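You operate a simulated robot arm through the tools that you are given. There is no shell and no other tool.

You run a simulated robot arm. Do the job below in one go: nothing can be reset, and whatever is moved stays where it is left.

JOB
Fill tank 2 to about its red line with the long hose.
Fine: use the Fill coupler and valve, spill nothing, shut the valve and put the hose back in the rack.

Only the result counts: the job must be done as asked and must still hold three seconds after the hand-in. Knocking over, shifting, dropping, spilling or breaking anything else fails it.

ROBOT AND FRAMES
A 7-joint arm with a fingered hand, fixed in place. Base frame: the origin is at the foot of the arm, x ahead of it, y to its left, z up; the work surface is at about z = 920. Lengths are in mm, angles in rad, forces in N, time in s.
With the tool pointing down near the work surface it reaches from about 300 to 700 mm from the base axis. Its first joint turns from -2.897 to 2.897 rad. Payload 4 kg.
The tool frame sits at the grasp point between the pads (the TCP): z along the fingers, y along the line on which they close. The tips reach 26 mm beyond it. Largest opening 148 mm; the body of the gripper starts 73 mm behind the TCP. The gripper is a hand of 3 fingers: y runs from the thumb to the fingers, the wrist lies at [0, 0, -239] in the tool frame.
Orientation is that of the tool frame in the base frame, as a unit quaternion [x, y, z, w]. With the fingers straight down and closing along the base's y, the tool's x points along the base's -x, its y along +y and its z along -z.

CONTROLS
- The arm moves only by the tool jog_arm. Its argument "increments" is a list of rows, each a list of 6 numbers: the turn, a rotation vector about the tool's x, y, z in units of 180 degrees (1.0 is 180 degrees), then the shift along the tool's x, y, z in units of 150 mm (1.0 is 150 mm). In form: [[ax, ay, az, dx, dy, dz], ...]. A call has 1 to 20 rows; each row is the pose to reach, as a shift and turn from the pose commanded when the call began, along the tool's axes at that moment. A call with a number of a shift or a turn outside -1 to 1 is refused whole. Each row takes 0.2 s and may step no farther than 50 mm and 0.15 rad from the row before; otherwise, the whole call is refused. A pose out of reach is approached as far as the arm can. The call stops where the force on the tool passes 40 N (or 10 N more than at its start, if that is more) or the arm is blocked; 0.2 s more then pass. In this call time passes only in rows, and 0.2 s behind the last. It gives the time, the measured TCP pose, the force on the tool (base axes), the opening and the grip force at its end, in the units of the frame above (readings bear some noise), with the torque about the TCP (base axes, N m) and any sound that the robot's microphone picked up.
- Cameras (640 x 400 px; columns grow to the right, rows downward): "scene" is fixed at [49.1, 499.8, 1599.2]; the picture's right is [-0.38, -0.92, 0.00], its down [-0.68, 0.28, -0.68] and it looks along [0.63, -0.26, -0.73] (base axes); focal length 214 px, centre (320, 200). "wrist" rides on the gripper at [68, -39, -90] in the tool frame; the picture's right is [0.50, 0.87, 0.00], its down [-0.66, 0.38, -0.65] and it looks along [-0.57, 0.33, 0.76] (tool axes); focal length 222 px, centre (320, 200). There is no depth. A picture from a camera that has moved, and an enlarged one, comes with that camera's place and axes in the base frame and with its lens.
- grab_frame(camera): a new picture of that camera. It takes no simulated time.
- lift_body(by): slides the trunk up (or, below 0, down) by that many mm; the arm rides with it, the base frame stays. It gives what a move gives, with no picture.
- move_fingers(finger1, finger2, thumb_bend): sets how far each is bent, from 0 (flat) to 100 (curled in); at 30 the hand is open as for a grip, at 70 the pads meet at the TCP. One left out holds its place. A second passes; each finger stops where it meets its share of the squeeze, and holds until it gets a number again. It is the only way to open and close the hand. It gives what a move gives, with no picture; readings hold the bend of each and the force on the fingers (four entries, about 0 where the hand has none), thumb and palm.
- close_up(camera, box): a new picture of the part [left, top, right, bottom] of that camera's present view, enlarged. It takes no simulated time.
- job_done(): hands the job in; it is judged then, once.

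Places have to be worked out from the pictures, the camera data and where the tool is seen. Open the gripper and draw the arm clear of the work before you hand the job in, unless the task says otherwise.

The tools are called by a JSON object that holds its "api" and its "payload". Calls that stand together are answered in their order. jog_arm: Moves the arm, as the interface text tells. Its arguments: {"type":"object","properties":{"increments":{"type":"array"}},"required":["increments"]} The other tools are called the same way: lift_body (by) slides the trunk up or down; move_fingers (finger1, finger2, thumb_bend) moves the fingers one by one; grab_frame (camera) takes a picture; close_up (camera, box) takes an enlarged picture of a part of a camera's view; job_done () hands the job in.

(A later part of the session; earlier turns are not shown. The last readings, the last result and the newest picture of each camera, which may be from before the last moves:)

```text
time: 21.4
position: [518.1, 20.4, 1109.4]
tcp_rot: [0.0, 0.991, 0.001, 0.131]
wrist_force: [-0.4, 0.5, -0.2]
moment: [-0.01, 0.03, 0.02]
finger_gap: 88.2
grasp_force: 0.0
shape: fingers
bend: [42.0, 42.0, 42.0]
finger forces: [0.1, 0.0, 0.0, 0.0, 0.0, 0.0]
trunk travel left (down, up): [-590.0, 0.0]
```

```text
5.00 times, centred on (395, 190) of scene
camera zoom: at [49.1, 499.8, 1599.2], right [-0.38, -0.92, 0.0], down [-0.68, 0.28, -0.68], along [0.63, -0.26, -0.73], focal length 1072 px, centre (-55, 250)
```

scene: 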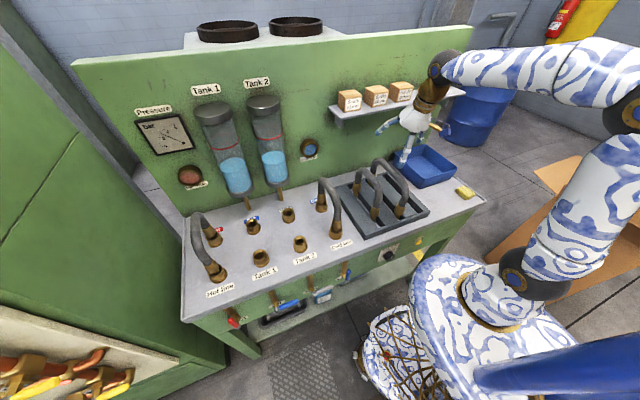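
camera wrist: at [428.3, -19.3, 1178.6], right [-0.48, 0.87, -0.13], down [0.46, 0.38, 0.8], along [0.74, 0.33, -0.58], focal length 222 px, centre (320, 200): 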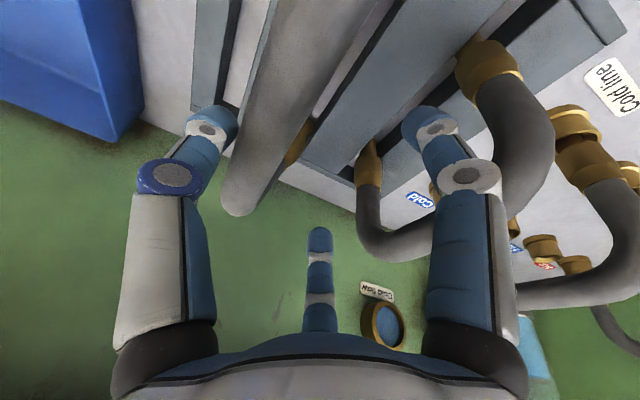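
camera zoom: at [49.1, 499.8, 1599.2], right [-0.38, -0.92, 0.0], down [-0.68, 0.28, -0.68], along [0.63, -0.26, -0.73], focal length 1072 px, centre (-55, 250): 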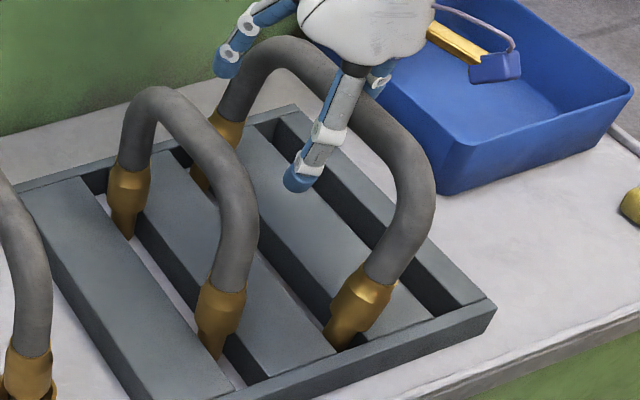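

The hose is stable while leaning. I'll bring the thumb in stepwise to push the hose upright, with the fingers set as a stop on the other side.

{"api": "move_fingers", "payload": {"finger1": 45, "finger2": 45, "thumb_bend": 54}}

{"api": "grab_frame", "payload": {"camera": "wrist"}}

{"api": "close_up", "payload": {"camera": "scene", "box": [360, 150, 430, 230]}}

```text
time: 22.4
position: [517.6, 19.9, 1109.4]
tcp_rot: [0.0, 0.991, 0.0, 0.13]
wrist_force: [-0.7, 0.8, 0.6]
moment: [0.01, 0.0, -0.01]
finger_gap: 64.9
grasp_force: 0.0
shape: fingers
bend: [45.0, 45.0, 54.0]
finger forces: [0.0, 0.0, 0.0, 0.1, 0.0, 0.0]
trunk travel left (down, up): [-590.0, 0.0]
```

```text
taken
camera wrist: at [428.4, -19.2, 1178.3], right [-0.48, 0.87, -0.13], down [0.46, 0.38, 0.8], along [0.74, 0.33, -0.58], focal length 222 px, centre (320, 200)
```

wrist: 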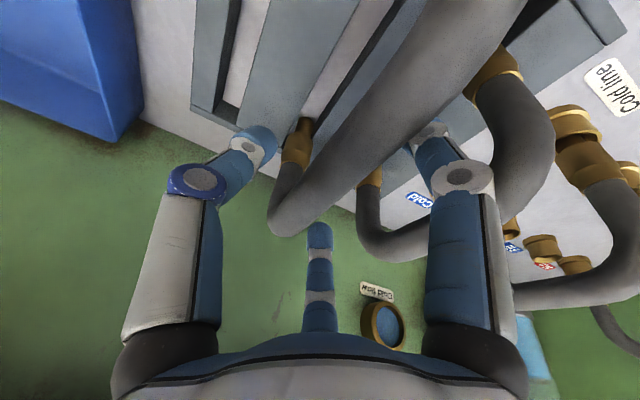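

```text
5.00 times, centred on (395, 190) of scene
camera zoom: at [49.1, 499.8, 1599.2], right [-0.38, -0.92, 0.0], down [-0.68, 0.28, -0.68], along [0.63, -0.26, -0.73], focal length 1072 px, centre (-55, 250)
```

zoom: 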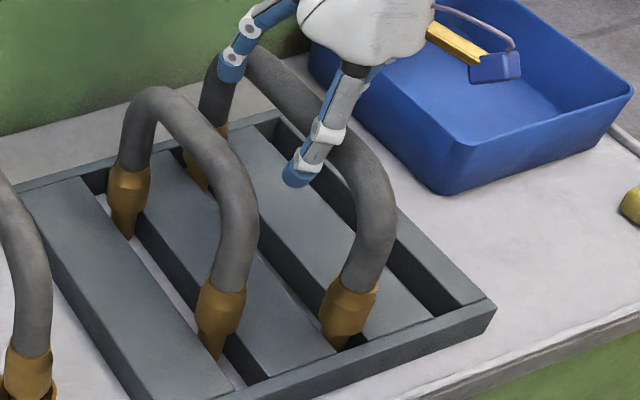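

The thumb swung the hose upright and it now stands between the thumb and fingers. I'll close all three for the grip.

{"api": "move_fingers", "payload": {"finger1": 75, "finger2": 75, "thumb_bend": 80}}

{"api": "grab_frame", "payload": {"camera": "wrist"}}

{"api": "close_up", "payload": {"camera": "scene", "box": [350, 120, 440, 230]}}

```text
time: 23.4
position: [518.4, 20.1, 1108.8]
tcp_rot: [0.0, 0.992, 0.0, 0.13]
wrist_force: [0.1, -0.9, -2.6]
moment: [-0.05, -0.08, -0.03]
finger_gap: 18.4
grasp_force: 20.1
shape: fingers
bend: [60.0, 58.0, 65.0]
finger forces: [12.4, 8.9, 0.1, 0.0, 18.8, 0.0]
trunk travel left (down, up): [-590.0, 0.0]
```

```text
taken
camera wrist: at [428.6, -19.3, 1178.2], right [-0.48, 0.87, -0.13], down [0.46, 0.38, 0.8], along [0.74, 0.33, -0.58], focal length 222 px, centre (320, 200)
```

wrist: 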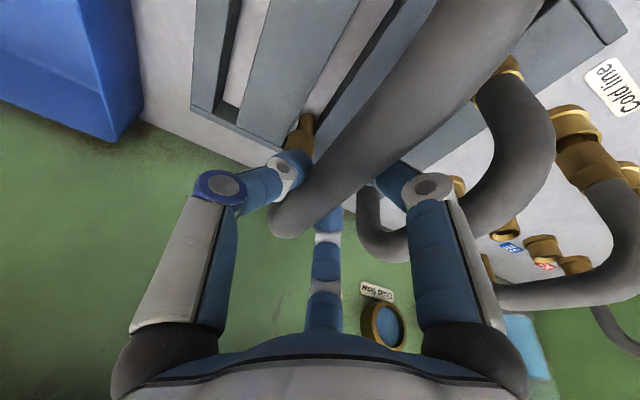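

```text
3.64 times, centred on (395, 175) of scene
camera zoom: at [49.1, 499.8, 1599.2], right [-0.38, -0.92, 0.0], down [-0.68, 0.28, -0.68], along [0.63, -0.26, -0.73], focal length 780 px, centre (47, 291)
```

zoom: 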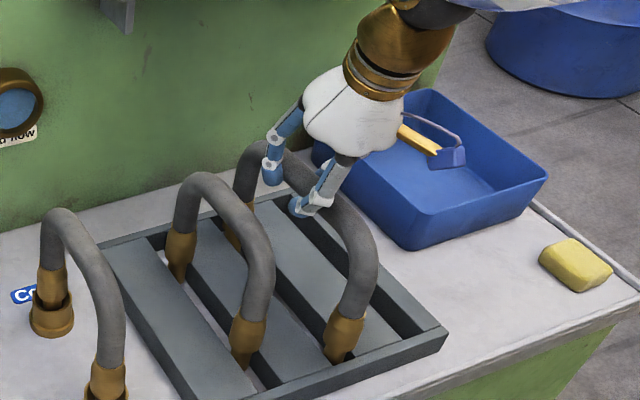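

This is a proper grip: bends 60/58/65, with 12 and 9 N on the fingers against 19 N on the thumb. I'll lift 40 mm straight up and check that the hose comes along level.

{"api": "jog_arm", "payload": {"increments": [[0, 0, 0, -0.017, 0, -0.064], [0, 0, 0, -0.035, 0, -0.129], [0, 0, 0, -0.052, 0, -0.193], [0, 0, 0, -0.069, 0, -0.258]]}}

{"api": "grab_frame", "payload": {"camera": "wrist"}}

{"api": "close_up", "payload": {"camera": "scene", "box": [350, 100, 450, 230]}}

```text
time: 24.4
position: [517.4, 21.2, 1149.3]
tcp_rot: [0.0, 0.991, 0.0, 0.131]
wrist_force: [0.2, 0.8, -2.9]
moment: [-0.02, -0.01, 0.02]
finger_gap: 17.4
grasp_force: 19.2
shape: fingers
bend: [60.0, 59.0, 65.0]
finger forces: [11.1, 9.3, 0.0, 0.0, 18.8, 0.0]
trunk travel left (down, up): [-590.0, 0.0]
```

```text
taken
camera wrist: at [428.7, -18.4, 1218.3], right [-0.48, 0.87, -0.13], down [0.46, 0.38, 0.8], along [0.74, 0.33, -0.58], focal length 222 px, centre (320, 200)
```

wrist: 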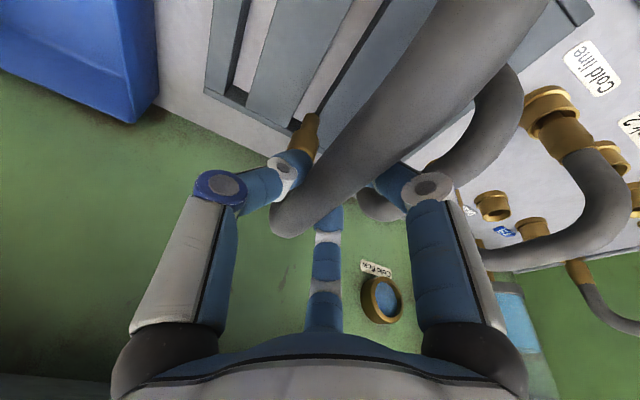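

```text
3.08 times, centred on (400, 165) of scene
camera zoom: at [49.1, 499.8, 1599.2], right [-0.38, -0.92, 0.0], down [-0.68, 0.28, -0.68], along [0.63, -0.26, -0.73], focal length 660 px, centre (74, 308)
```

zoom: 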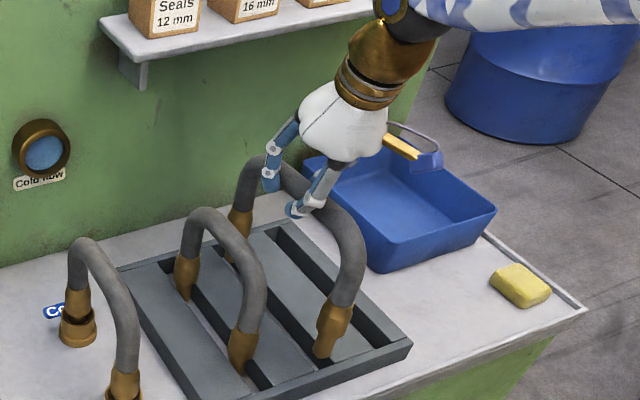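

The hose lifts cleanly and level, weighing about 3 N. I'll lift another 150 mm so the plugs clear the short hose and the Cold hose arch.

{"api": "jog_arm", "payload": {"increments": [[0, 0, 0, -0.052, 0, -0.193], [0, 0, 0, -0.104, 0, -0.386], [0, 0, 0, -0.155, 0, -0.58], [0, 0, 0, -0.207, 0, -0.773], [0, 0, 0, -0.259, 0, -0.966]]}}

{"api": "grab_frame", "payload": {"camera": "wrist"}}

{"api": "grab_frame", "payload": {"camera": "scene"}}

{"api": "close_up", "payload": {"camera": "scene", "box": [340, 60, 450, 220]}}

```text
time: 25.6
position: [520.0, 20.2, 1298.4]
tcp_rot: [0.0, 0.992, 0.0, 0.13]
wrist_force: [0.5, -0.5, -2.8]
moment: [-0.01, -0.02, 0.01]
finger_gap: 17.4
grasp_force: 18.9
shape: fingers
bend: [60.0, 59.0, 65.0]
finger forces: [10.9, 9.2, 0.0, 0.1, 18.6, 0.1]
trunk travel left (down, up): [-590.0, 0.0]
```

```text
taken
camera wrist: at [429.7, -18.4, 1368.0], right [-0.48, 0.87, -0.13], down [0.46, 0.38, 0.8], along [0.74, 0.33, -0.59], focal length 222 px, centre (320, 200)
```

wrist: 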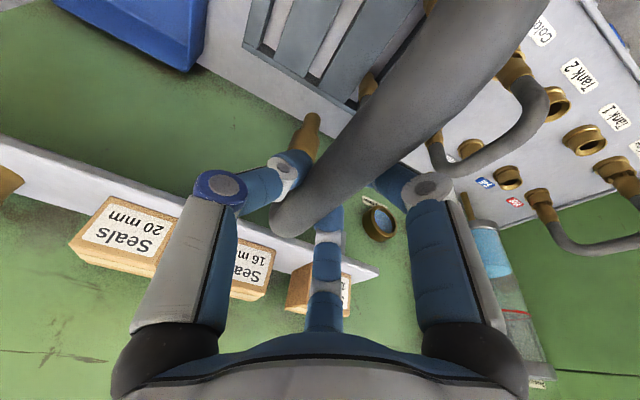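

```text
taken
```

scene: 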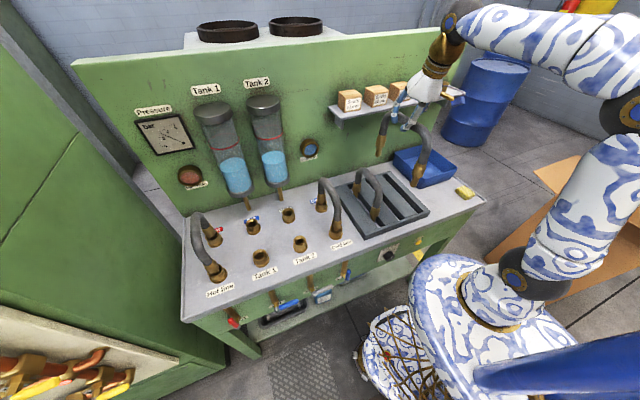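

```text
2.50 times, centred on (395, 140) of scene
camera zoom: at [49.1, 499.8, 1599.2], right [-0.38, -0.92, 0.0], down [-0.68, 0.28, -0.68], along [0.63, -0.26, -0.73], focal length 536 px, centre (132, 350)
```

zoom: 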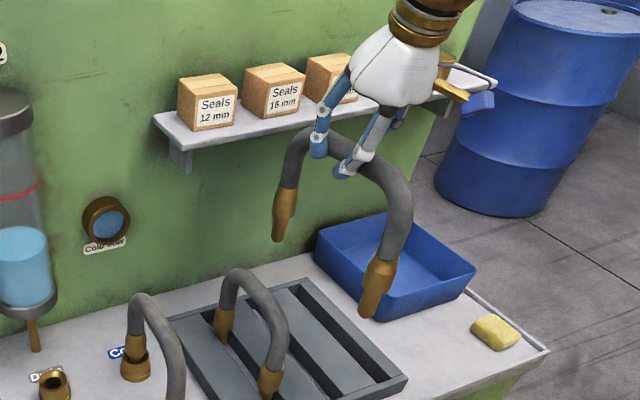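

The long hose is clear of the rack and both plugs are visible. It looks slightly pitched, with the front end a few degrees high, so I'll zoom in on the plugs to measure their attitude.

{"api": "close_up", "payload": {"camera": "scene", "box": [390, 110, 440, 190]}}

{"api": "close_up", "payload": {"camera": "scene", "box": [365, 100, 415, 165]}}

{"api": "close_up", "payload": {"camera": "wrist", "box": [230, 60, 380, 240]}}

```text
5.00 times, centred on (415, 150) of scene
camera zoom: at [49.1, 499.8, 1599.2], right [-0.38, -0.92, 0.0], down [-0.68, 0.28, -0.68], along [0.63, -0.26, -0.73], focal length 1072 px, centre (-155, 450)
```

zoom: 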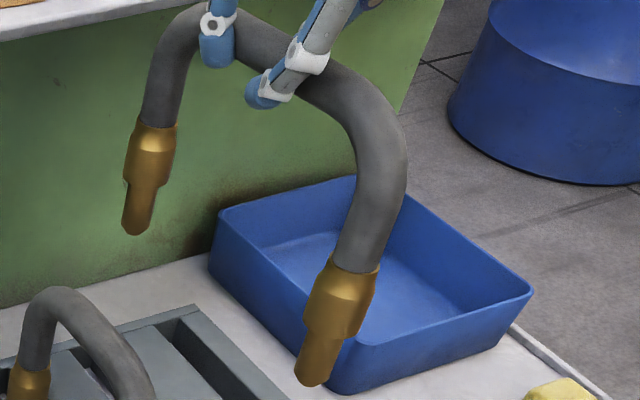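

```text
6.15 times, centred on (390, 132) of scene
camera zoom: at [49.1, 499.8, 1599.2], right [-0.38, -0.92, 0.0], down [-0.68, 0.28, -0.68], along [0.63, -0.26, -0.73], focal length 1320 px, centre (-111, 615)
```

zoom: 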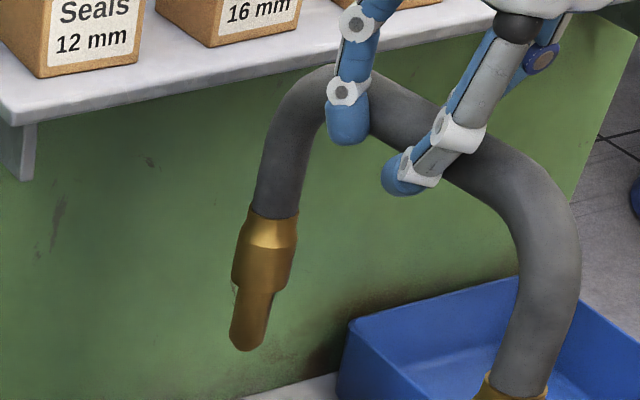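

```text
2.22 times, centred on (305, 150) of wrist
camera zoom: at [429.7, -18.4, 1368.0], right [-0.48, 0.87, -0.13], down [0.46, 0.38, 0.8], along [0.74, 0.33, -0.59], focal length 494 px, centre (353, 311)
```

zoom: 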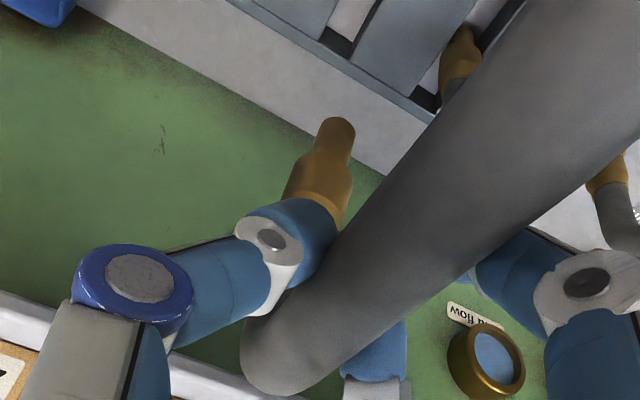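

From both cameras the back plug tip is at about (600, 29, 1112) and the front tip near (399, 28, 1127). So the hose is pitched about 4.5° (front high) and rolled about 3° (tips toward +y). I'll correct the tool attitude to bring it upright and re-measure.

{"api": "jog_arm", "payload": {"increments": [[0.008, -0.0125, -0.002, 0, 0, 0], [0.0161, -0.025, -0.0043, 0, 0, 0]]}}

{"api": "close_up", "payload": {"camera": "scene", "box": [365, 90, 445, 190]}}

{"api": "close_up", "payload": {"camera": "wrist", "box": [230, 60, 380, 240]}}

```text
time: 26.2
position: [519.8, 19.7, 1297.9]
tcp_rot: [-0.003, 0.985, -0.026, 0.17]
wrist_force: [-0.9, -0.4, -2.6]
moment: [0.01, -0.02, 0.0]
finger_gap: 17.0
grasp_force: 18.8
shape: fingers
bend: [60.0, 59.0, 65.0]
finger forces: [10.6, 9.2, 0.0, 0.0, 18.6, 0.1]
trunk travel left (down, up): [-590.0, 0.0]
```

```text
4.00 times, centred on (405, 140) of scene
camera zoom: at [49.1, 499.8, 1599.2], right [-0.38, -0.92, 0.0], down [-0.68, 0.28, -0.68], along [0.63, -0.26, -0.73], focal length 858 px, centre (-20, 440)
```

zoom: 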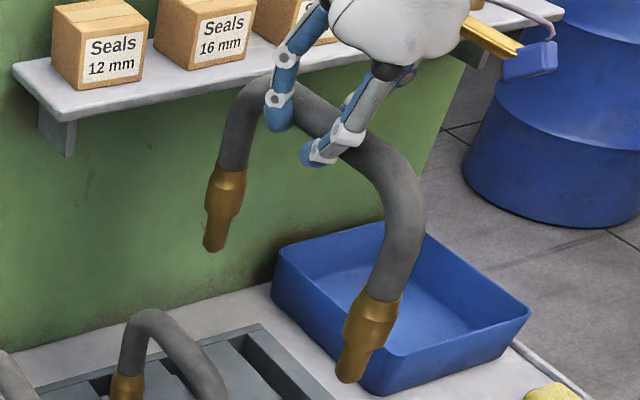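

```text
2.22 times, centred on (305, 150) of wrist
camera zoom: at [424.2, -15.0, 1362.8], right [-0.47, 0.86, -0.21], down [0.4, 0.42, 0.81], along [0.79, 0.3, -0.54], focal length 494 px, centre (353, 311)
```

zoom: 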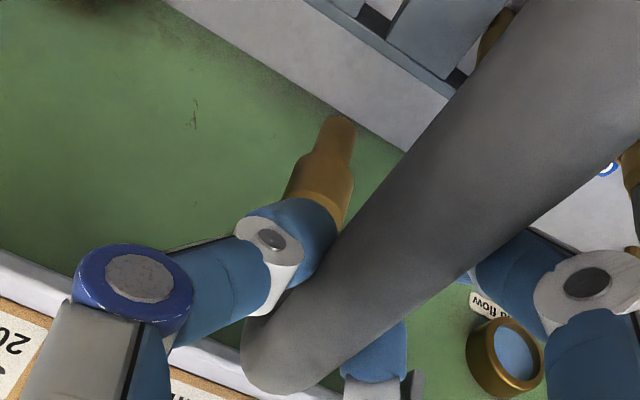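

The hose now measures upright and level, with the back tip at (614, 19, 1119) and the front tip at about (413, 19, 1117). I'll raise 30 mm more, yaw it 45° and carry it over the Cold hose toward the Tank 2/Fill diagonal.

{"api": "jog_arm", "payload": {"increments": [[-0.014, -0.0022, -0.0392, 0.05, 0.12, -0.1], [-0.0279, -0.0044, -0.0784, 0.1, 0.24, -0.17], [-0.0419, -0.0066, -0.1176, 0.15, 0.36, -0.23], [-0.0558, -0.0087, -0.1567, 0.2, 0.48, -0.28], [-0.0698, -0.0109, -0.1959, 0.25, 0.6, -0.33], [-0.0837, -0.0131, -0.2351, 0.299, 0.72, -0.359]]}}

{"api": "grab_frame", "payload": {"camera": "scene"}}

```text
time: 27.6
position: [458.3, 130.8, 1329.6]
tcp_rot: [-0.381, 0.909, 0.042, 0.166]
wrist_force: [0.0, -0.4, -3.2]
moment: [0.01, 0.0, 0.0]
finger_gap: 16.6
grasp_force: 19.0
shape: fingers
bend: [60.0, 59.0, 66.0]
finger forces: [10.3, 9.1, 0.0, 0.0, 18.3, 0.0]
trunk travel left (down, up): [-590.0, 0.0]
```

```text
taken
```

scene: 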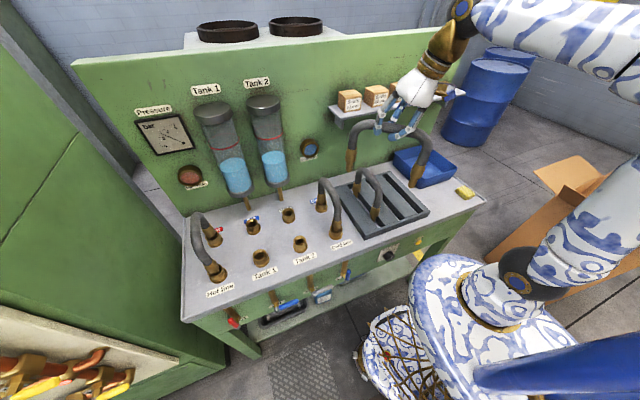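

The hose is yawed 45° and the grip is steady. I'll carry it on in +y in two moves.

{"api": "jog_arm", "payload": {"increments": [[0, 0, 0, -0.164, 0.171, 0.049], [0, 0, 0, -0.327, 0.342, 0.098], [0, 0, 0, -0.49, 0.514, 0.146], [0, 0, 0, -0.654, 0.685, 0.195]]}}

{"api": "jog_arm", "payload": {"increments": [[0, 0, 0, -0.136, 0.165, 0.039], [0, 0, 0, -0.272, 0.33, 0.078], [0, 0, 0, -0.408, 0.495, 0.117], [0, 0, 0, -0.544, 0.66, 0.156]]}}

{"api": "grab_frame", "payload": {"camera": "scene"}}

{"api": "grab_frame", "payload": {"camera": "wrist"}}

```text
time: 28.6
position: [457.6, 275.4, 1328.2]
tcp_rot: [-0.38, 0.909, 0.041, 0.166]
wrist_force: [-0.8, 0.8, -3.5]
moment: [0.01, 0.01, -0.01]
finger_gap: 16.1
grasp_force: 19.0
shape: fingers
bend: [61.0, 59.0, 66.0]
finger forces: [10.1, 9.0, 0.0, 0.0, 18.2, 0.0]
trunk travel left (down, up): [-590.0, 0.0]
```

```text
time: 29.6
position: [448.8, 406.5, 1327.9]
tcp_rot: [-0.38, 0.909, 0.041, 0.165]
wrist_force: [0.0, 0.4, -2.9]
moment: [0.0, -0.01, 0.03]
finger_gap: 16.0
grasp_force: 18.2
shape: fingers
bend: [61.0, 60.0, 66.0]
finger forces: [9.8, 9.0, 0.0, 0.0, 18.0, 0.1]
trunk travel left (down, up): [-590.0, 0.0]
```

```text
taken
```

scene: 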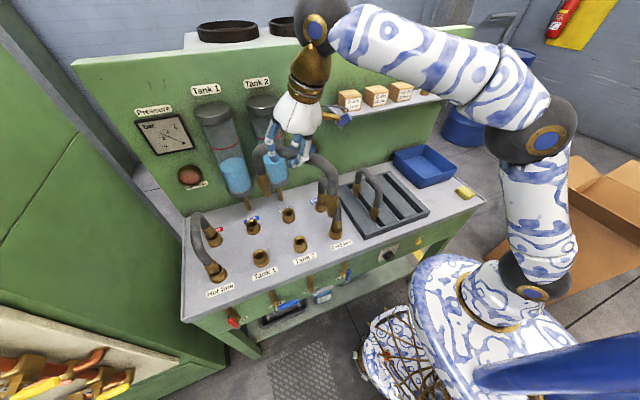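

```text
taken
camera wrist: at [406.6, 314.8, 1392.8], right [-0.94, 0.28, -0.21], down [-0.01, 0.58, 0.81], along [0.35, 0.77, -0.54], focal length 222 px, centre (320, 200)
```

wrist: 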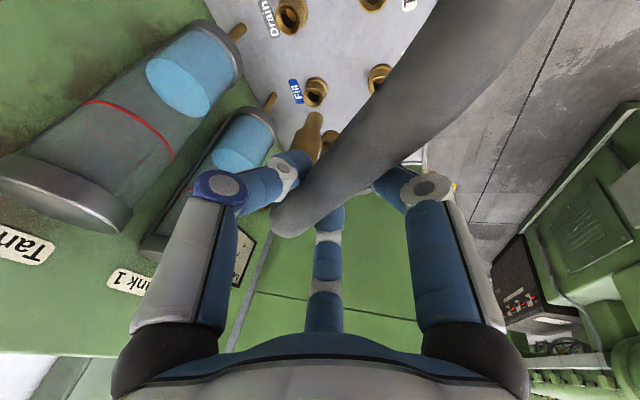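

The hose is over the coupler area and the grip is holding at 18 N. I'll measure both tips now.

{"api": "close_up", "payload": {"camera": "scene", "box": [240, 130, 350, 250]}}

{"api": "close_up", "payload": {"camera": "wrist", "box": [250, 60, 400, 200]}}

```text
3.33 times, centred on (295, 190) of scene
camera zoom: at [49.1, 499.8, 1599.2], right [-0.38, -0.92, 0.0], down [-0.68, 0.28, -0.68], along [0.63, -0.26, -0.73], focal length 715 px, centre (403, 233)
```

zoom: 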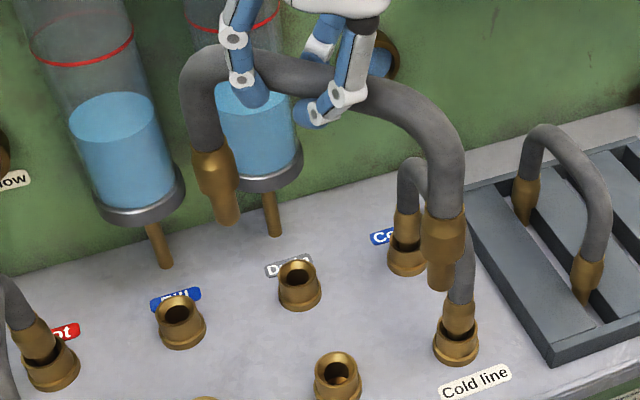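

```text
2.86 times, centred on (325, 130) of wrist
camera zoom: at [406.6, 314.8, 1392.8], right [-0.94, 0.28, -0.21], down [-0.01, 0.58, 0.81], along [0.35, 0.77, -0.54], focal length 635 px, centre (306, 400)
```

zoom: 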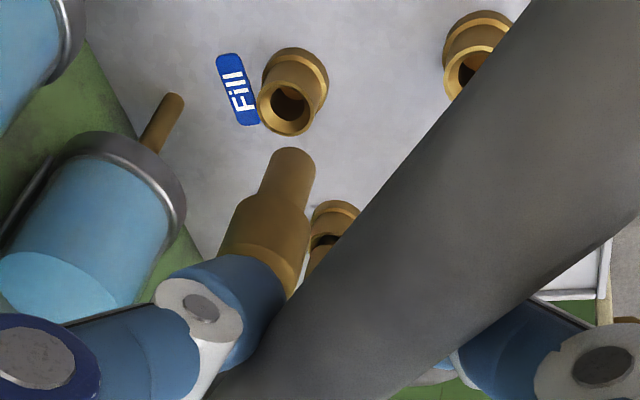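

The tips measure about (513, 474, 1145) and (372, 334, 1145), a 199 mm span at 45° yaw and near vertical. Their midpoint sits (−6, −2) mm from the TCP. The couplers' midpoint is about (517.5, 478.5), so I'll move the TCP to (524, 481, 1240) for a visual check above them.

{"api": "jog_arm", "payload": {"increments": [[0, 0, 0, -0.117, 0.007, 0.197], [0, 0, 0, -0.235, 0.015, 0.393], [0, 0, 0, -0.352, 0.022, 0.59], [0, 0, 0, -0.469, 0.029, 0.786]]}}

{"api": "close_up", "payload": {"camera": "scene", "box": [220, 150, 330, 260]}}

{"api": "grab_frame", "payload": {"camera": "wrist"}}

```text
time: 30.6
position: [523.2, 482.3, 1237.9]
tcp_rot: [-0.381, 0.909, 0.04, 0.166]
wrist_force: [0.5, 0.9, -2.8]
moment: [0.02, 0.0, -0.01]
finger_gap: 15.5
grasp_force: 18.3
shape: fingers
bend: [61.0, 60.0, 66.0]
finger forces: [9.9, 8.8, 0.0, 0.0, 17.7, 0.0]
trunk travel left (down, up): [-590.0, 0.0]
```

```text
3.64 times, centred on (275, 205) of scene
camera zoom: at [49.1, 499.8, 1599.2], right [-0.38, -0.92, 0.0], down [-0.68, 0.28, -0.68], along [0.63, -0.26, -0.73], focal length 780 px, centre (484, 182)
```

zoom: 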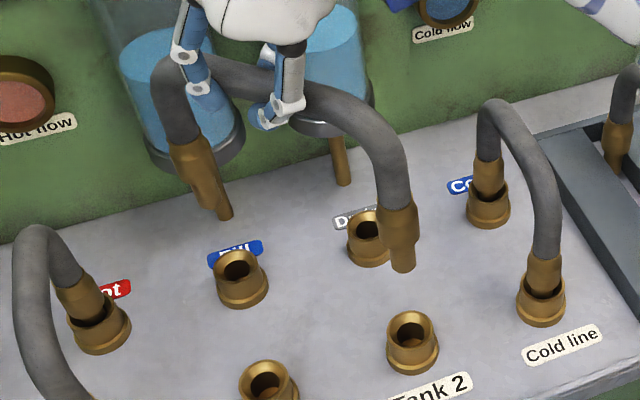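

```text
taken
camera wrist: at [481.9, 390.9, 1302.3], right [-0.94, 0.27, -0.21], down [-0.01, 0.58, 0.81], along [0.35, 0.77, -0.54], focal length 222 px, centre (320, 200)
```

wrist: 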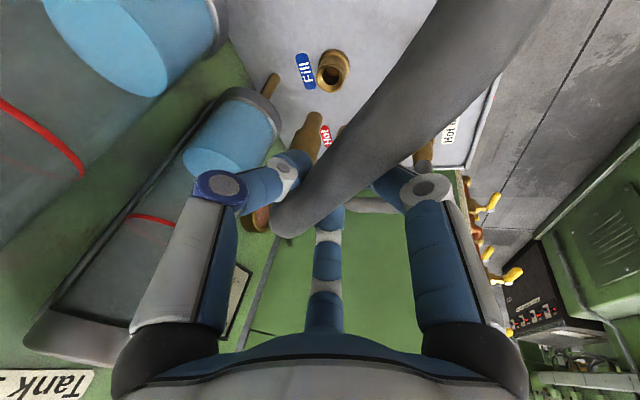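

The tips are roughly above the couplers, but my readings disagree by several mm. I'll zoom further for accurate alignment.

{"api": "close_up", "payload": {"camera": "scene", "box": [225, 165, 275, 235]}}

{"api": "close_up", "payload": {"camera": "scene", "box": [275, 180, 325, 255]}}

{"api": "close_up", "payload": {"camera": "wrist", "box": [270, 40, 370, 160]}}

```text
5.71 times, centred on (250, 200) of scene
camera zoom: at [49.1, 499.8, 1599.2], right [-0.38, -0.92, 0.0], down [-0.68, 0.28, -0.68], along [0.63, -0.26, -0.73], focal length 1226 px, centre (720, 200)
```

zoom: 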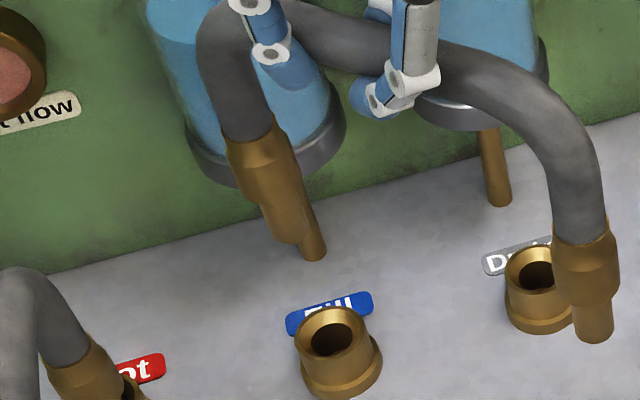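

```text
5.33 times, centred on (300, 218) of scene
camera zoom: at [49.1, 499.8, 1599.2], right [-0.38, -0.92, 0.0], down [-0.68, 0.28, -0.68], along [0.63, -0.26, -0.73], focal length 1144 px, centre (427, 107)
```

zoom: 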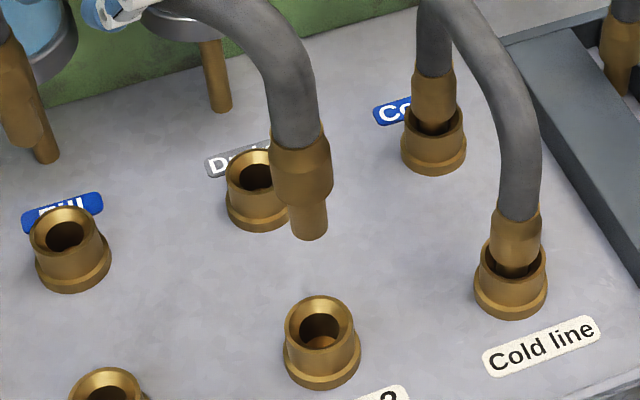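

```text
3.33 times, centred on (320, 100) of wrist
camera zoom: at [481.9, 390.9, 1302.3], right [-0.94, 0.27, -0.21], down [-0.01, 0.58, 0.81], along [0.35, 0.77, -0.54], focal length 740 px, centre (320, 533)
```

zoom: 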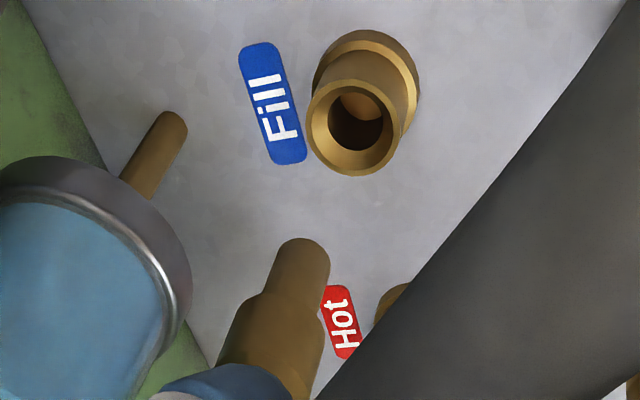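

The apparent back tip overlaps the pipe below Tank 1, which confused my reading. I'll zoom in tightly on each tip.

{"api": "close_up", "payload": {"camera": "scene", "box": [225, 180, 257, 215]}}

{"api": "close_up", "payload": {"camera": "scene", "box": [285, 210, 320, 250]}}

```text
11.43 times, centred on (241, 198) of scene
camera zoom: at [49.1, 499.8, 1599.2], right [-0.38, -0.92, 0.0], down [-0.68, 0.28, -0.68], along [0.63, -0.26, -0.73], focal length 2451 px, centre (1223, 229)
```

zoom: 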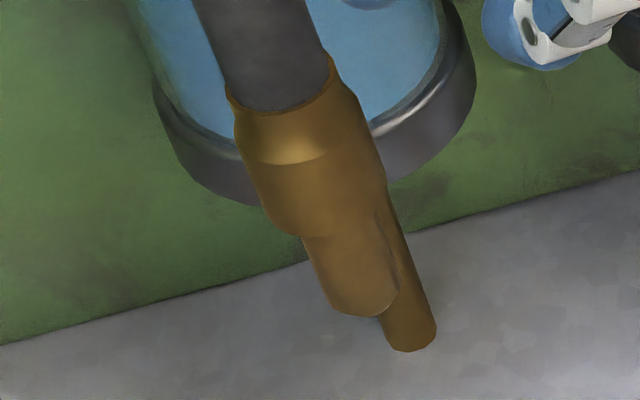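

```text
10.00 times, centred on (302, 230) of scene
camera zoom: at [49.1, 499.8, 1599.2], right [-0.38, -0.92, 0.0], down [-0.68, 0.28, -0.68], along [0.63, -0.26, -0.73], focal length 2145 px, centre (495, -100)
```

zoom: 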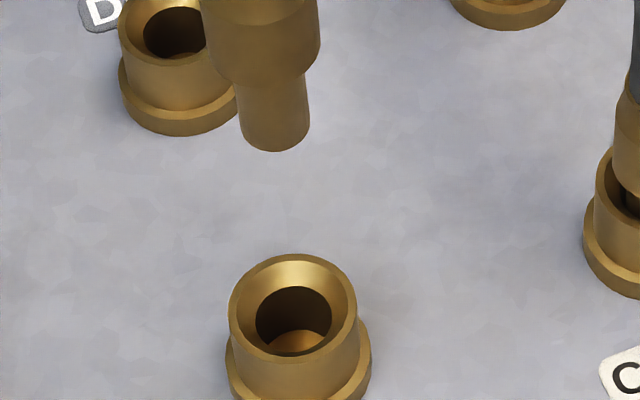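

Now it's clear: the tips are at about (590, 552, 1053) and (450, 409, 1053), against Fill (590, 549.5) and Tank 2 (450.5, 410). That is aligned within about 2 mm. I'll descend 80 mm straight down, stopping just above the rims.

{"api": "jog_arm", "payload": {"increments": [[0, 0, 0, 0.044, 0.005, 0.1255], [0, 0, 0, 0.0885, 0.01, 0.251], [0, 0, 0, 0.1328, 0.015, 0.3765], [0, 0, 0, 0.177, 0.02, 0.502]]}}

{"api": "close_up", "payload": {"camera": "scene", "box": [235, 190, 275, 235]}}

{"api": "close_up", "payload": {"camera": "scene", "box": [280, 210, 320, 255]}}

{"api": "close_up", "payload": {"camera": "wrist", "box": [270, 40, 370, 160]}}

```text
time: 31.6
position: [543.1, 500.1, 1171.0]
tcp_rot: [-0.38, 0.909, 0.041, 0.164]
wrist_force: [0.1, 0.0, -3.5]
moment: [0.04, -0.01, 0.01]
finger_gap: 15.4
grasp_force: 18.3
shape: fingers
bend: [61.0, 60.0, 66.0]
finger forces: [9.9, 8.8, 0.0, 0.1, 17.7, 0.0]
out of reach, approached as far as the arm can: row 1, 2, 3, 4
trunk travel left (down, up): [-590.0, 0.0]
```

```text
8.89 times, centred on (255, 212) of scene
camera zoom: at [49.1, 499.8, 1599.2], right [-0.38, -0.92, 0.0], down [-0.68, 0.28, -0.68], along [0.63, -0.26, -0.73], focal length 1906 px, centre (898, 89)
```

zoom: 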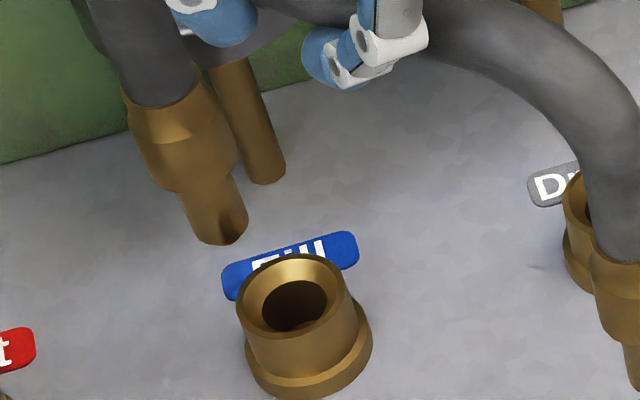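

```text
8.89 times, centred on (300, 232) of scene
camera zoom: at [49.1, 499.8, 1599.2], right [-0.38, -0.92, 0.0], down [-0.68, 0.28, -0.68], along [0.63, -0.26, -0.73], focal length 1906 px, centre (498, -89)
```

zoom: 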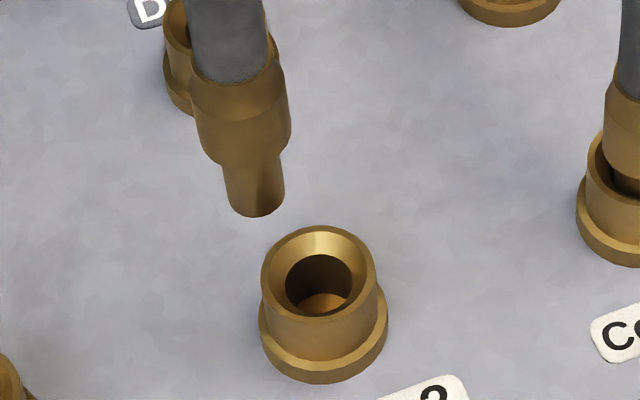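

```text
3.33 times, centred on (320, 100) of wrist
camera zoom: at [501.3, 408.3, 1235.5], right [-0.94, 0.27, -0.21], down [-0.01, 0.58, 0.81], along [0.35, 0.77, -0.54], focal length 740 px, centre (320, 533)
```

zoom: 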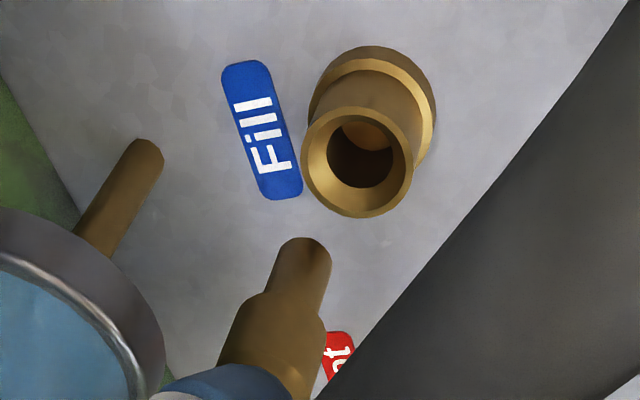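

The arm was at full stretch there, and the descent slid outward to (543, 500, 1171) instead of going straight down. Nothing touched: the tips are still about 29 mm above the rims. I'll bring it inward at this height to put the tips back over the couplers.

{"api": "jog_arm", "payload": {"increments": [[0, 0, 0, 0.057, 0.002, -0.02], [0, 0, 0, 0.114, 0.003, -0.041], [0, 0, 0, 0.171, 0.005, -0.061]]}}

{"api": "close_up", "payload": {"camera": "scene", "box": [240, 190, 320, 250]}}

{"api": "close_up", "payload": {"camera": "wrist", "box": [270, 40, 370, 160]}}

```text
time: 32.4
position: [541.5, 498.6, 1177.6]
tcp_rot: [-0.38, 0.909, 0.041, 0.166]
wrist_force: [-0.5, 0.8, -2.5]
moment: [0.02, -0.03, 0.0]
finger_gap: 15.5
grasp_force: 17.5
shape: fingers
bend: [61.0, 60.0, 66.0]
finger forces: [9.8, 8.8, 0.0, 0.1, 17.6, 0.0]
out of reach, approached as far as the arm can: row 1, 2, 3
trunk travel left (down, up): [-590.0, 0.0]
```

```text
6.67 times, centred on (280, 220) of scene
camera zoom: at [49.1, 499.8, 1599.2], right [-0.38, -0.92, 0.0], down [-0.68, 0.28, -0.68], along [0.63, -0.26, -0.73], focal length 1430 px, centre (587, 67)
```

zoom: 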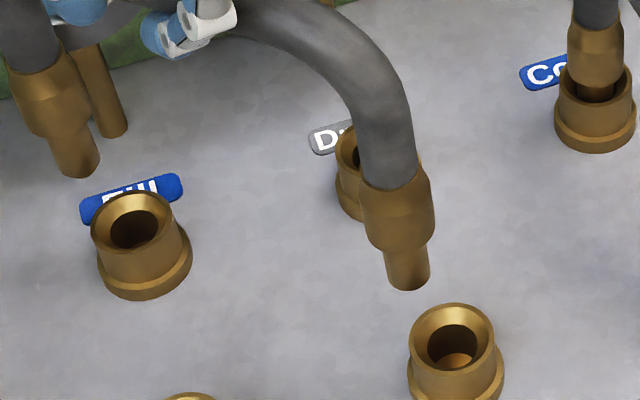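

```text
3.33 times, centred on (320, 100) of wrist
camera zoom: at [498.8, 406.7, 1242.5], right [-0.94, 0.27, -0.21], down [-0.01, 0.58, 0.81], along [0.35, 0.77, -0.54], focal length 740 px, centre (320, 533)
```

zoom: 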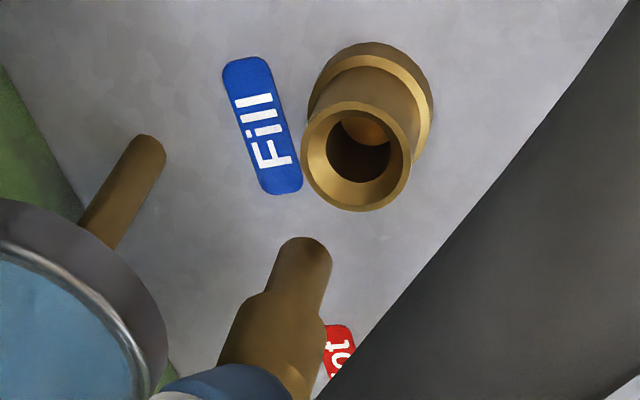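

Moving inward was refused as out of reach, which points to a stuck joint configuration. I'll look at the whole arm before trying anything else.

{"api": "grab_frame", "payload": {"camera": "scene"}}

{"api": "grab_frame", "payload": {"camera": "wrist"}}

```text
taken
```

scene: 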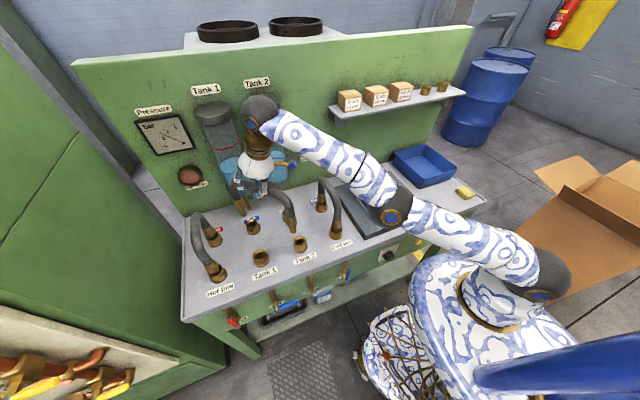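

```text
taken
camera wrist: at [498.8, 406.7, 1242.5], right [-0.94, 0.27, -0.21], down [-0.01, 0.58, 0.81], along [0.35, 0.77, -0.54], focal length 222 px, centre (320, 200)
```

wrist: 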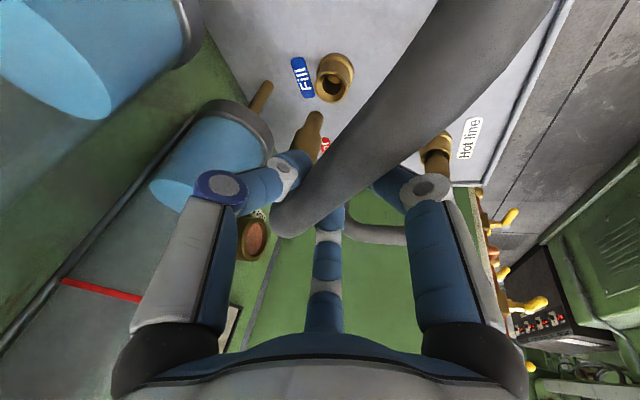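

The arm is over-straightened at the elbow, since shoulder-to-wrist is at its ~0.715 m maximum, so small inward steps can't bend it back. I'll back off with larger up-and-inward steps to restore a bent elbow. After that I can descend with the trunk, which needs no elbow motion.

{"api": "jog_arm", "payload": {"increments": [[0, 0, 0, 0.158, 0, -0.232], [0, 0, 0, 0.316, 0, -0.464], [0, 0, 0, 0.474, 0, -0.696]]}}

{"api": "grab_frame", "payload": {"camera": "scene"}}

```text
time: 33.2
position: [498.8, 464.4, 1282.4]
tcp_rot: [-0.38, 0.909, 0.042, 0.166]
wrist_force: [-0.9, -0.8, -3.2]
moment: [0.04, -0.02, 0.01]
finger_gap: 15.3
grasp_force: 17.8
shape: fingers
bend: [61.0, 60.0, 66.0]
finger forces: [9.9, 8.8, 0.1, 0.1, 17.6, 0.0]
out of reach, approached as far as the arm can: row 1, 2, 3
trunk travel left (down, up): [-590.0, 0.0]
```

```text
taken
```

scene: 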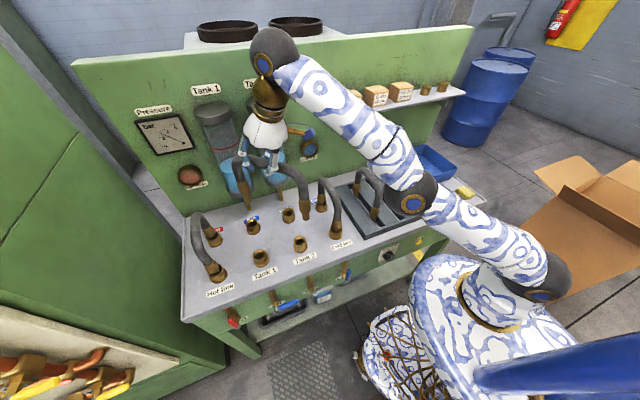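

It slid along the reach shell again but nothing is harmed. The wanted xy lies on that shell at z≈1230 with the trunk fully up, so I can place the hose there and descend with the trunk, leaving the joints fixed. I'll move to (523.2, 481.4, 1230).

{"api": "jog_arm", "payload": {"increments": [[0, 0, 0, -0.023, -0.006, 0.132], [0, 0, 0, -0.045, -0.011, 0.264], [0, 0, 0, -0.068, -0.017, 0.396]]}}

{"api": "close_up", "payload": {"camera": "wrist", "box": [270, 40, 370, 160]}}

{"api": "close_up", "payload": {"camera": "scene", "box": [285, 205, 320, 250]}}

{"api": "close_up", "payload": {"camera": "scene", "box": [225, 180, 270, 230]}}

```text
time: 34.0
position: [524.2, 482.9, 1230.8]
tcp_rot: [-0.38, 0.909, 0.042, 0.166]
wrist_force: [-0.3, 0.0, -3.0]
moment: [0.03, -0.02, 0.03]
finger_gap: 15.1
grasp_force: 18.0
shape: fingers
bend: [61.0, 60.0, 66.0]
finger forces: [9.8, 8.7, 0.0, 0.1, 17.5, 0.0]
trunk travel left (down, up): [-590.0, 0.0]
```

```text
3.33 times, centred on (320, 100) of wrist
camera zoom: at [481.2, 391.2, 1294.5], right [-0.94, 0.28, -0.21], down [-0.01, 0.58, 0.81], along [0.35, 0.77, -0.54], focal length 740 px, centre (320, 533)
```

zoom: 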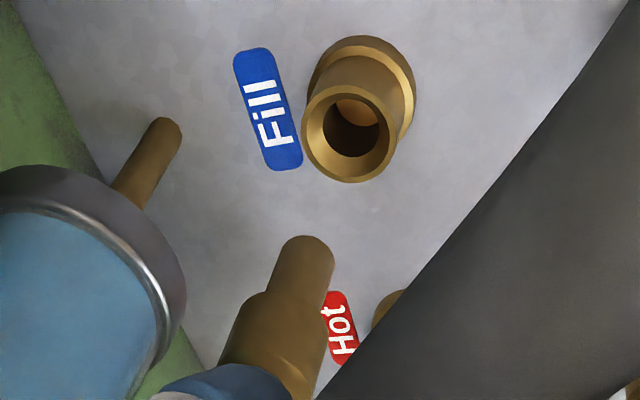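

```text
8.89 times, centred on (302, 228) of scene
camera zoom: at [49.1, 499.8, 1599.2], right [-0.38, -0.92, 0.0], down [-0.68, 0.28, -0.68], along [0.63, -0.26, -0.73], focal length 1906 px, centre (476, -44)
```

zoom: 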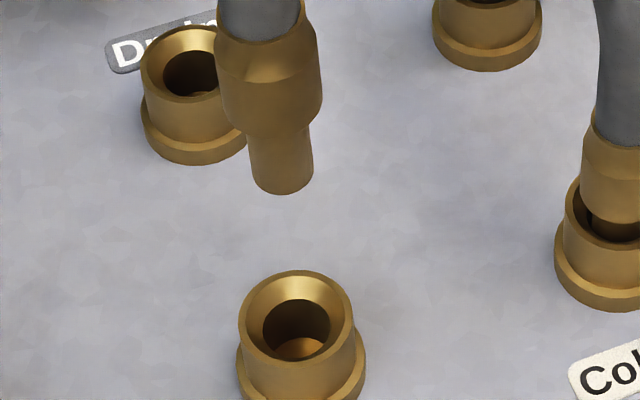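

```text
8.00 times, centred on (248, 205) of scene
camera zoom: at [49.1, 499.8, 1599.2], right [-0.38, -0.92, 0.0], down [-0.68, 0.28, -0.68], along [0.63, -0.26, -0.73], focal length 1716 px, centre (900, 160)
```

zoom: 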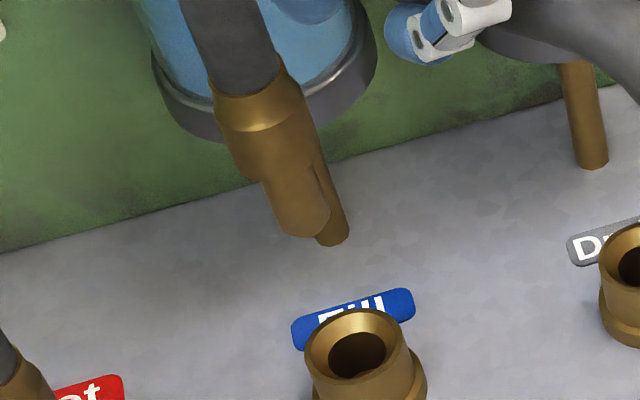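

The tips are within about 2.4 mm of the coupler axes. I'll make a small correction and then lower the trunk 75 mm to bring the tips just above the rims.

{"api": "jog_arm", "payload": {"increments": [[0, 0, 0, 0.0114, 0.0103, -0.0046]]}}

{"api": "lift_body", "payload": {"by": -75}}

{"api": "close_up", "payload": {"camera": "wrist", "box": [270, 40, 370, 160]}}

{"api": "close_up", "payload": {"camera": "scene", "box": [280, 210, 320, 255]}}

{"api": "close_up", "payload": {"camera": "scene", "box": [230, 195, 275, 240]}}

```text
time: 34.4
position: [521.0, 483.4, 1231.6]
tcp_rot: [-0.381, 0.909, 0.041, 0.165]
wrist_force: [-0.4, 0.0, -2.6]
moment: [0.0, 0.0, -0.03]
finger_gap: 14.9
grasp_force: 18.2
shape: fingers
bend: [61.0, 60.0, 66.0]
finger forces: [9.9, 8.8, 0.0, 0.0, 17.6, 0.0]
trunk travel left (down, up): [-590.0, 0.0]
```

```text
time: 35.6
position: [521.4, 483.0, 1155.9]
tcp_rot: [-0.38, 0.909, 0.041, 0.164]
wrist_force: [1.1, 0.0, -3.3]
moment: [0.03, 0.01, 0.0]
finger_gap: 14.9
grasp_force: 18.3
shape: fingers
bend: [61.0, 60.0, 66.0]
finger forces: [9.8, 8.8, 0.0, 0.0, 17.5, 0.1]
trunk travel left (down, up): [-515.0, 75.0]
```

```text
3.33 times, centred on (320, 100) of wrist
camera zoom: at [479.0, 391.4, 1220.8], right [-0.94, 0.27, -0.21], down [-0.01, 0.58, 0.81], along [0.35, 0.77, -0.54], focal length 740 px, centre (320, 533)
```

zoom: 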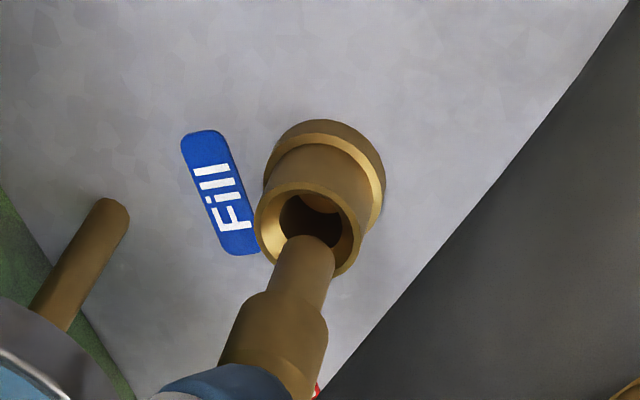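

```text
8.89 times, centred on (300, 232) of scene
camera zoom: at [49.1, 499.8, 1599.2], right [-0.38, -0.92, 0.0], down [-0.68, 0.28, -0.68], along [0.63, -0.26, -0.73], focal length 1906 px, centre (498, -89)
```

zoom: 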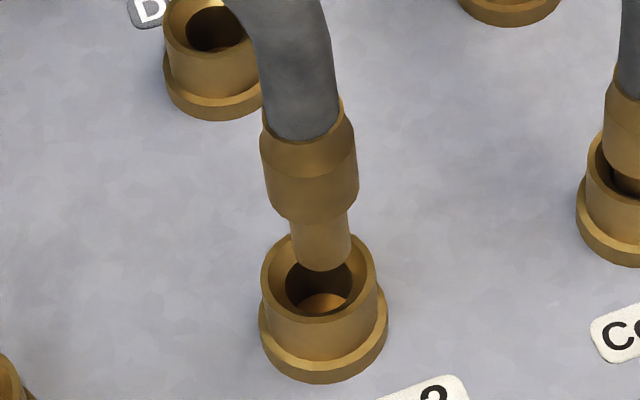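

```text
8.89 times, centred on (252, 218) of scene
camera zoom: at [49.1, 499.8, 1599.2], right [-0.38, -0.92, 0.0], down [-0.68, 0.28, -0.68], along [0.63, -0.26, -0.73], focal length 1906 px, centre (920, 44)
```

zoom: 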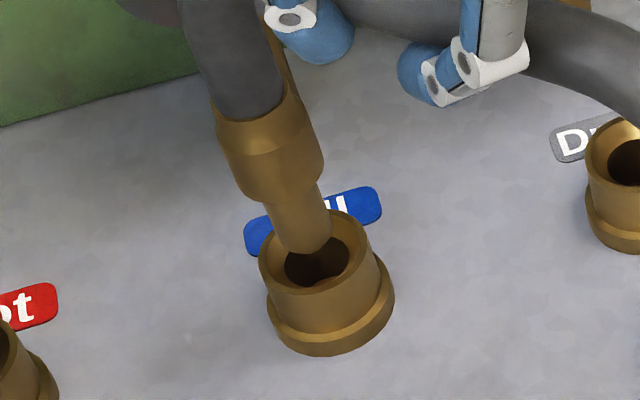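

Both tips sit just over the chamfered rims, with the front needing about +2 mm y and the back about −3 mm y, a yaw of about −1.3°. I'll trim the yaw and lower the trunk in small steps while watching the forces.

{"api": "jog_arm", "payload": {"increments": [[0.0024, 0.0004, 0.0068, 0, 0, 0]]}}

{"api": "lift_body", "payload": {"by": -12}}

{"api": "lift_body", "payload": {"by": -6}}

{"api": "close_up", "payload": {"camera": "scene", "box": [235, 195, 320, 255]}}

{"api": "close_up", "payload": {"camera": "wrist", "box": [270, 40, 370, 160]}}

```text
time: 36.0
position: [521.7, 483.4, 1155.1]
tcp_rot: [-0.37, 0.913, 0.039, 0.165]
wrist_force: [-0.5, -0.3, -3.8]
moment: [0.0, -0.01, -0.01]
finger_gap: 15.0
grasp_force: 17.5
shape: fingers
bend: [61.0, 60.0, 66.0]
finger forces: [9.8, 8.9, 0.0, 0.1, 17.4, 0.1]
trunk travel left (down, up): [-515.0, 75.0]
```

```text
time: 36.6
position: [520.3, 484.1, 1143.1]
tcp_rot: [-0.37, 0.913, 0.039, 0.165]
wrist_force: [0.5, 0.3, -2.7]
moment: [0.0, 0.01, -0.02]
finger_gap: 15.0
grasp_force: 18.0
shape: fingers
bend: [61.0, 60.0, 66.0]
finger forces: [9.8, 8.8, 0.0, 0.0, 17.5, 0.0]
trunk travel left (down, up): [-503.0, 87.0]
```

```text
time: 37.1
position: [520.7, 483.0, 1137.0]
tcp_rot: [-0.37, 0.914, 0.039, 0.165]
wrist_force: [0.2, 0.0, -4.3]
moment: [0.01, -0.01, 0.05]
finger_gap: 15.1
grasp_force: 17.9
shape: fingers
bend: [61.0, 60.0, 66.0]
finger forces: [9.8, 8.8, 0.0, 0.0, 17.5, 0.1]
trunk travel left (down, up): [-497.0, 93.0]
```

```text
6.67 times, centred on (278, 225) of scene
camera zoom: at [49.1, 499.8, 1599.2], right [-0.38, -0.92, 0.0], down [-0.68, 0.28, -0.68], along [0.63, -0.26, -0.73], focal length 1430 px, centre (603, 33)
```

zoom: 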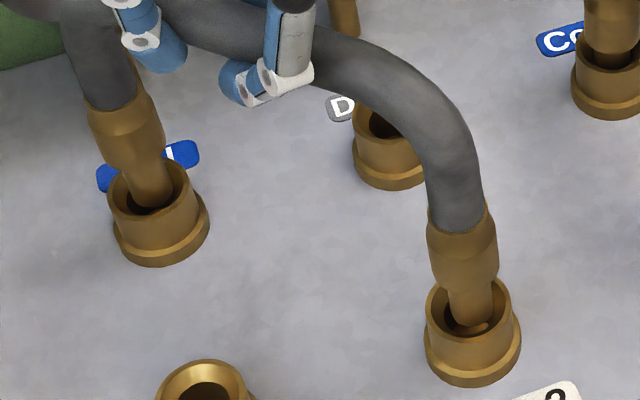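

```text
3.33 times, centred on (320, 100) of wrist
camera zoom: at [477.0, 392.4, 1202.6], right [-0.93, 0.3, -0.21], down [0.0, 0.58, 0.81], along [0.36, 0.76, -0.54], focal length 740 px, centre (320, 533)
```

zoom: 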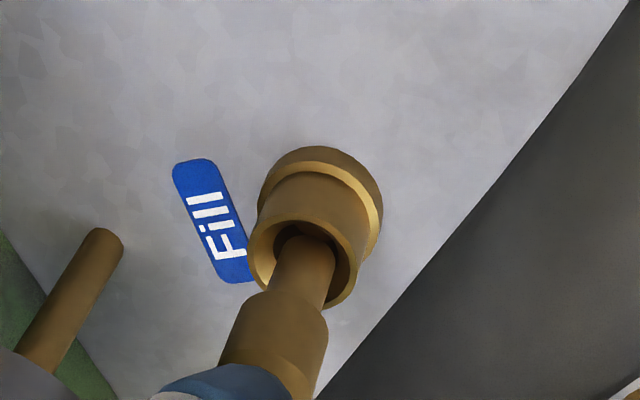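

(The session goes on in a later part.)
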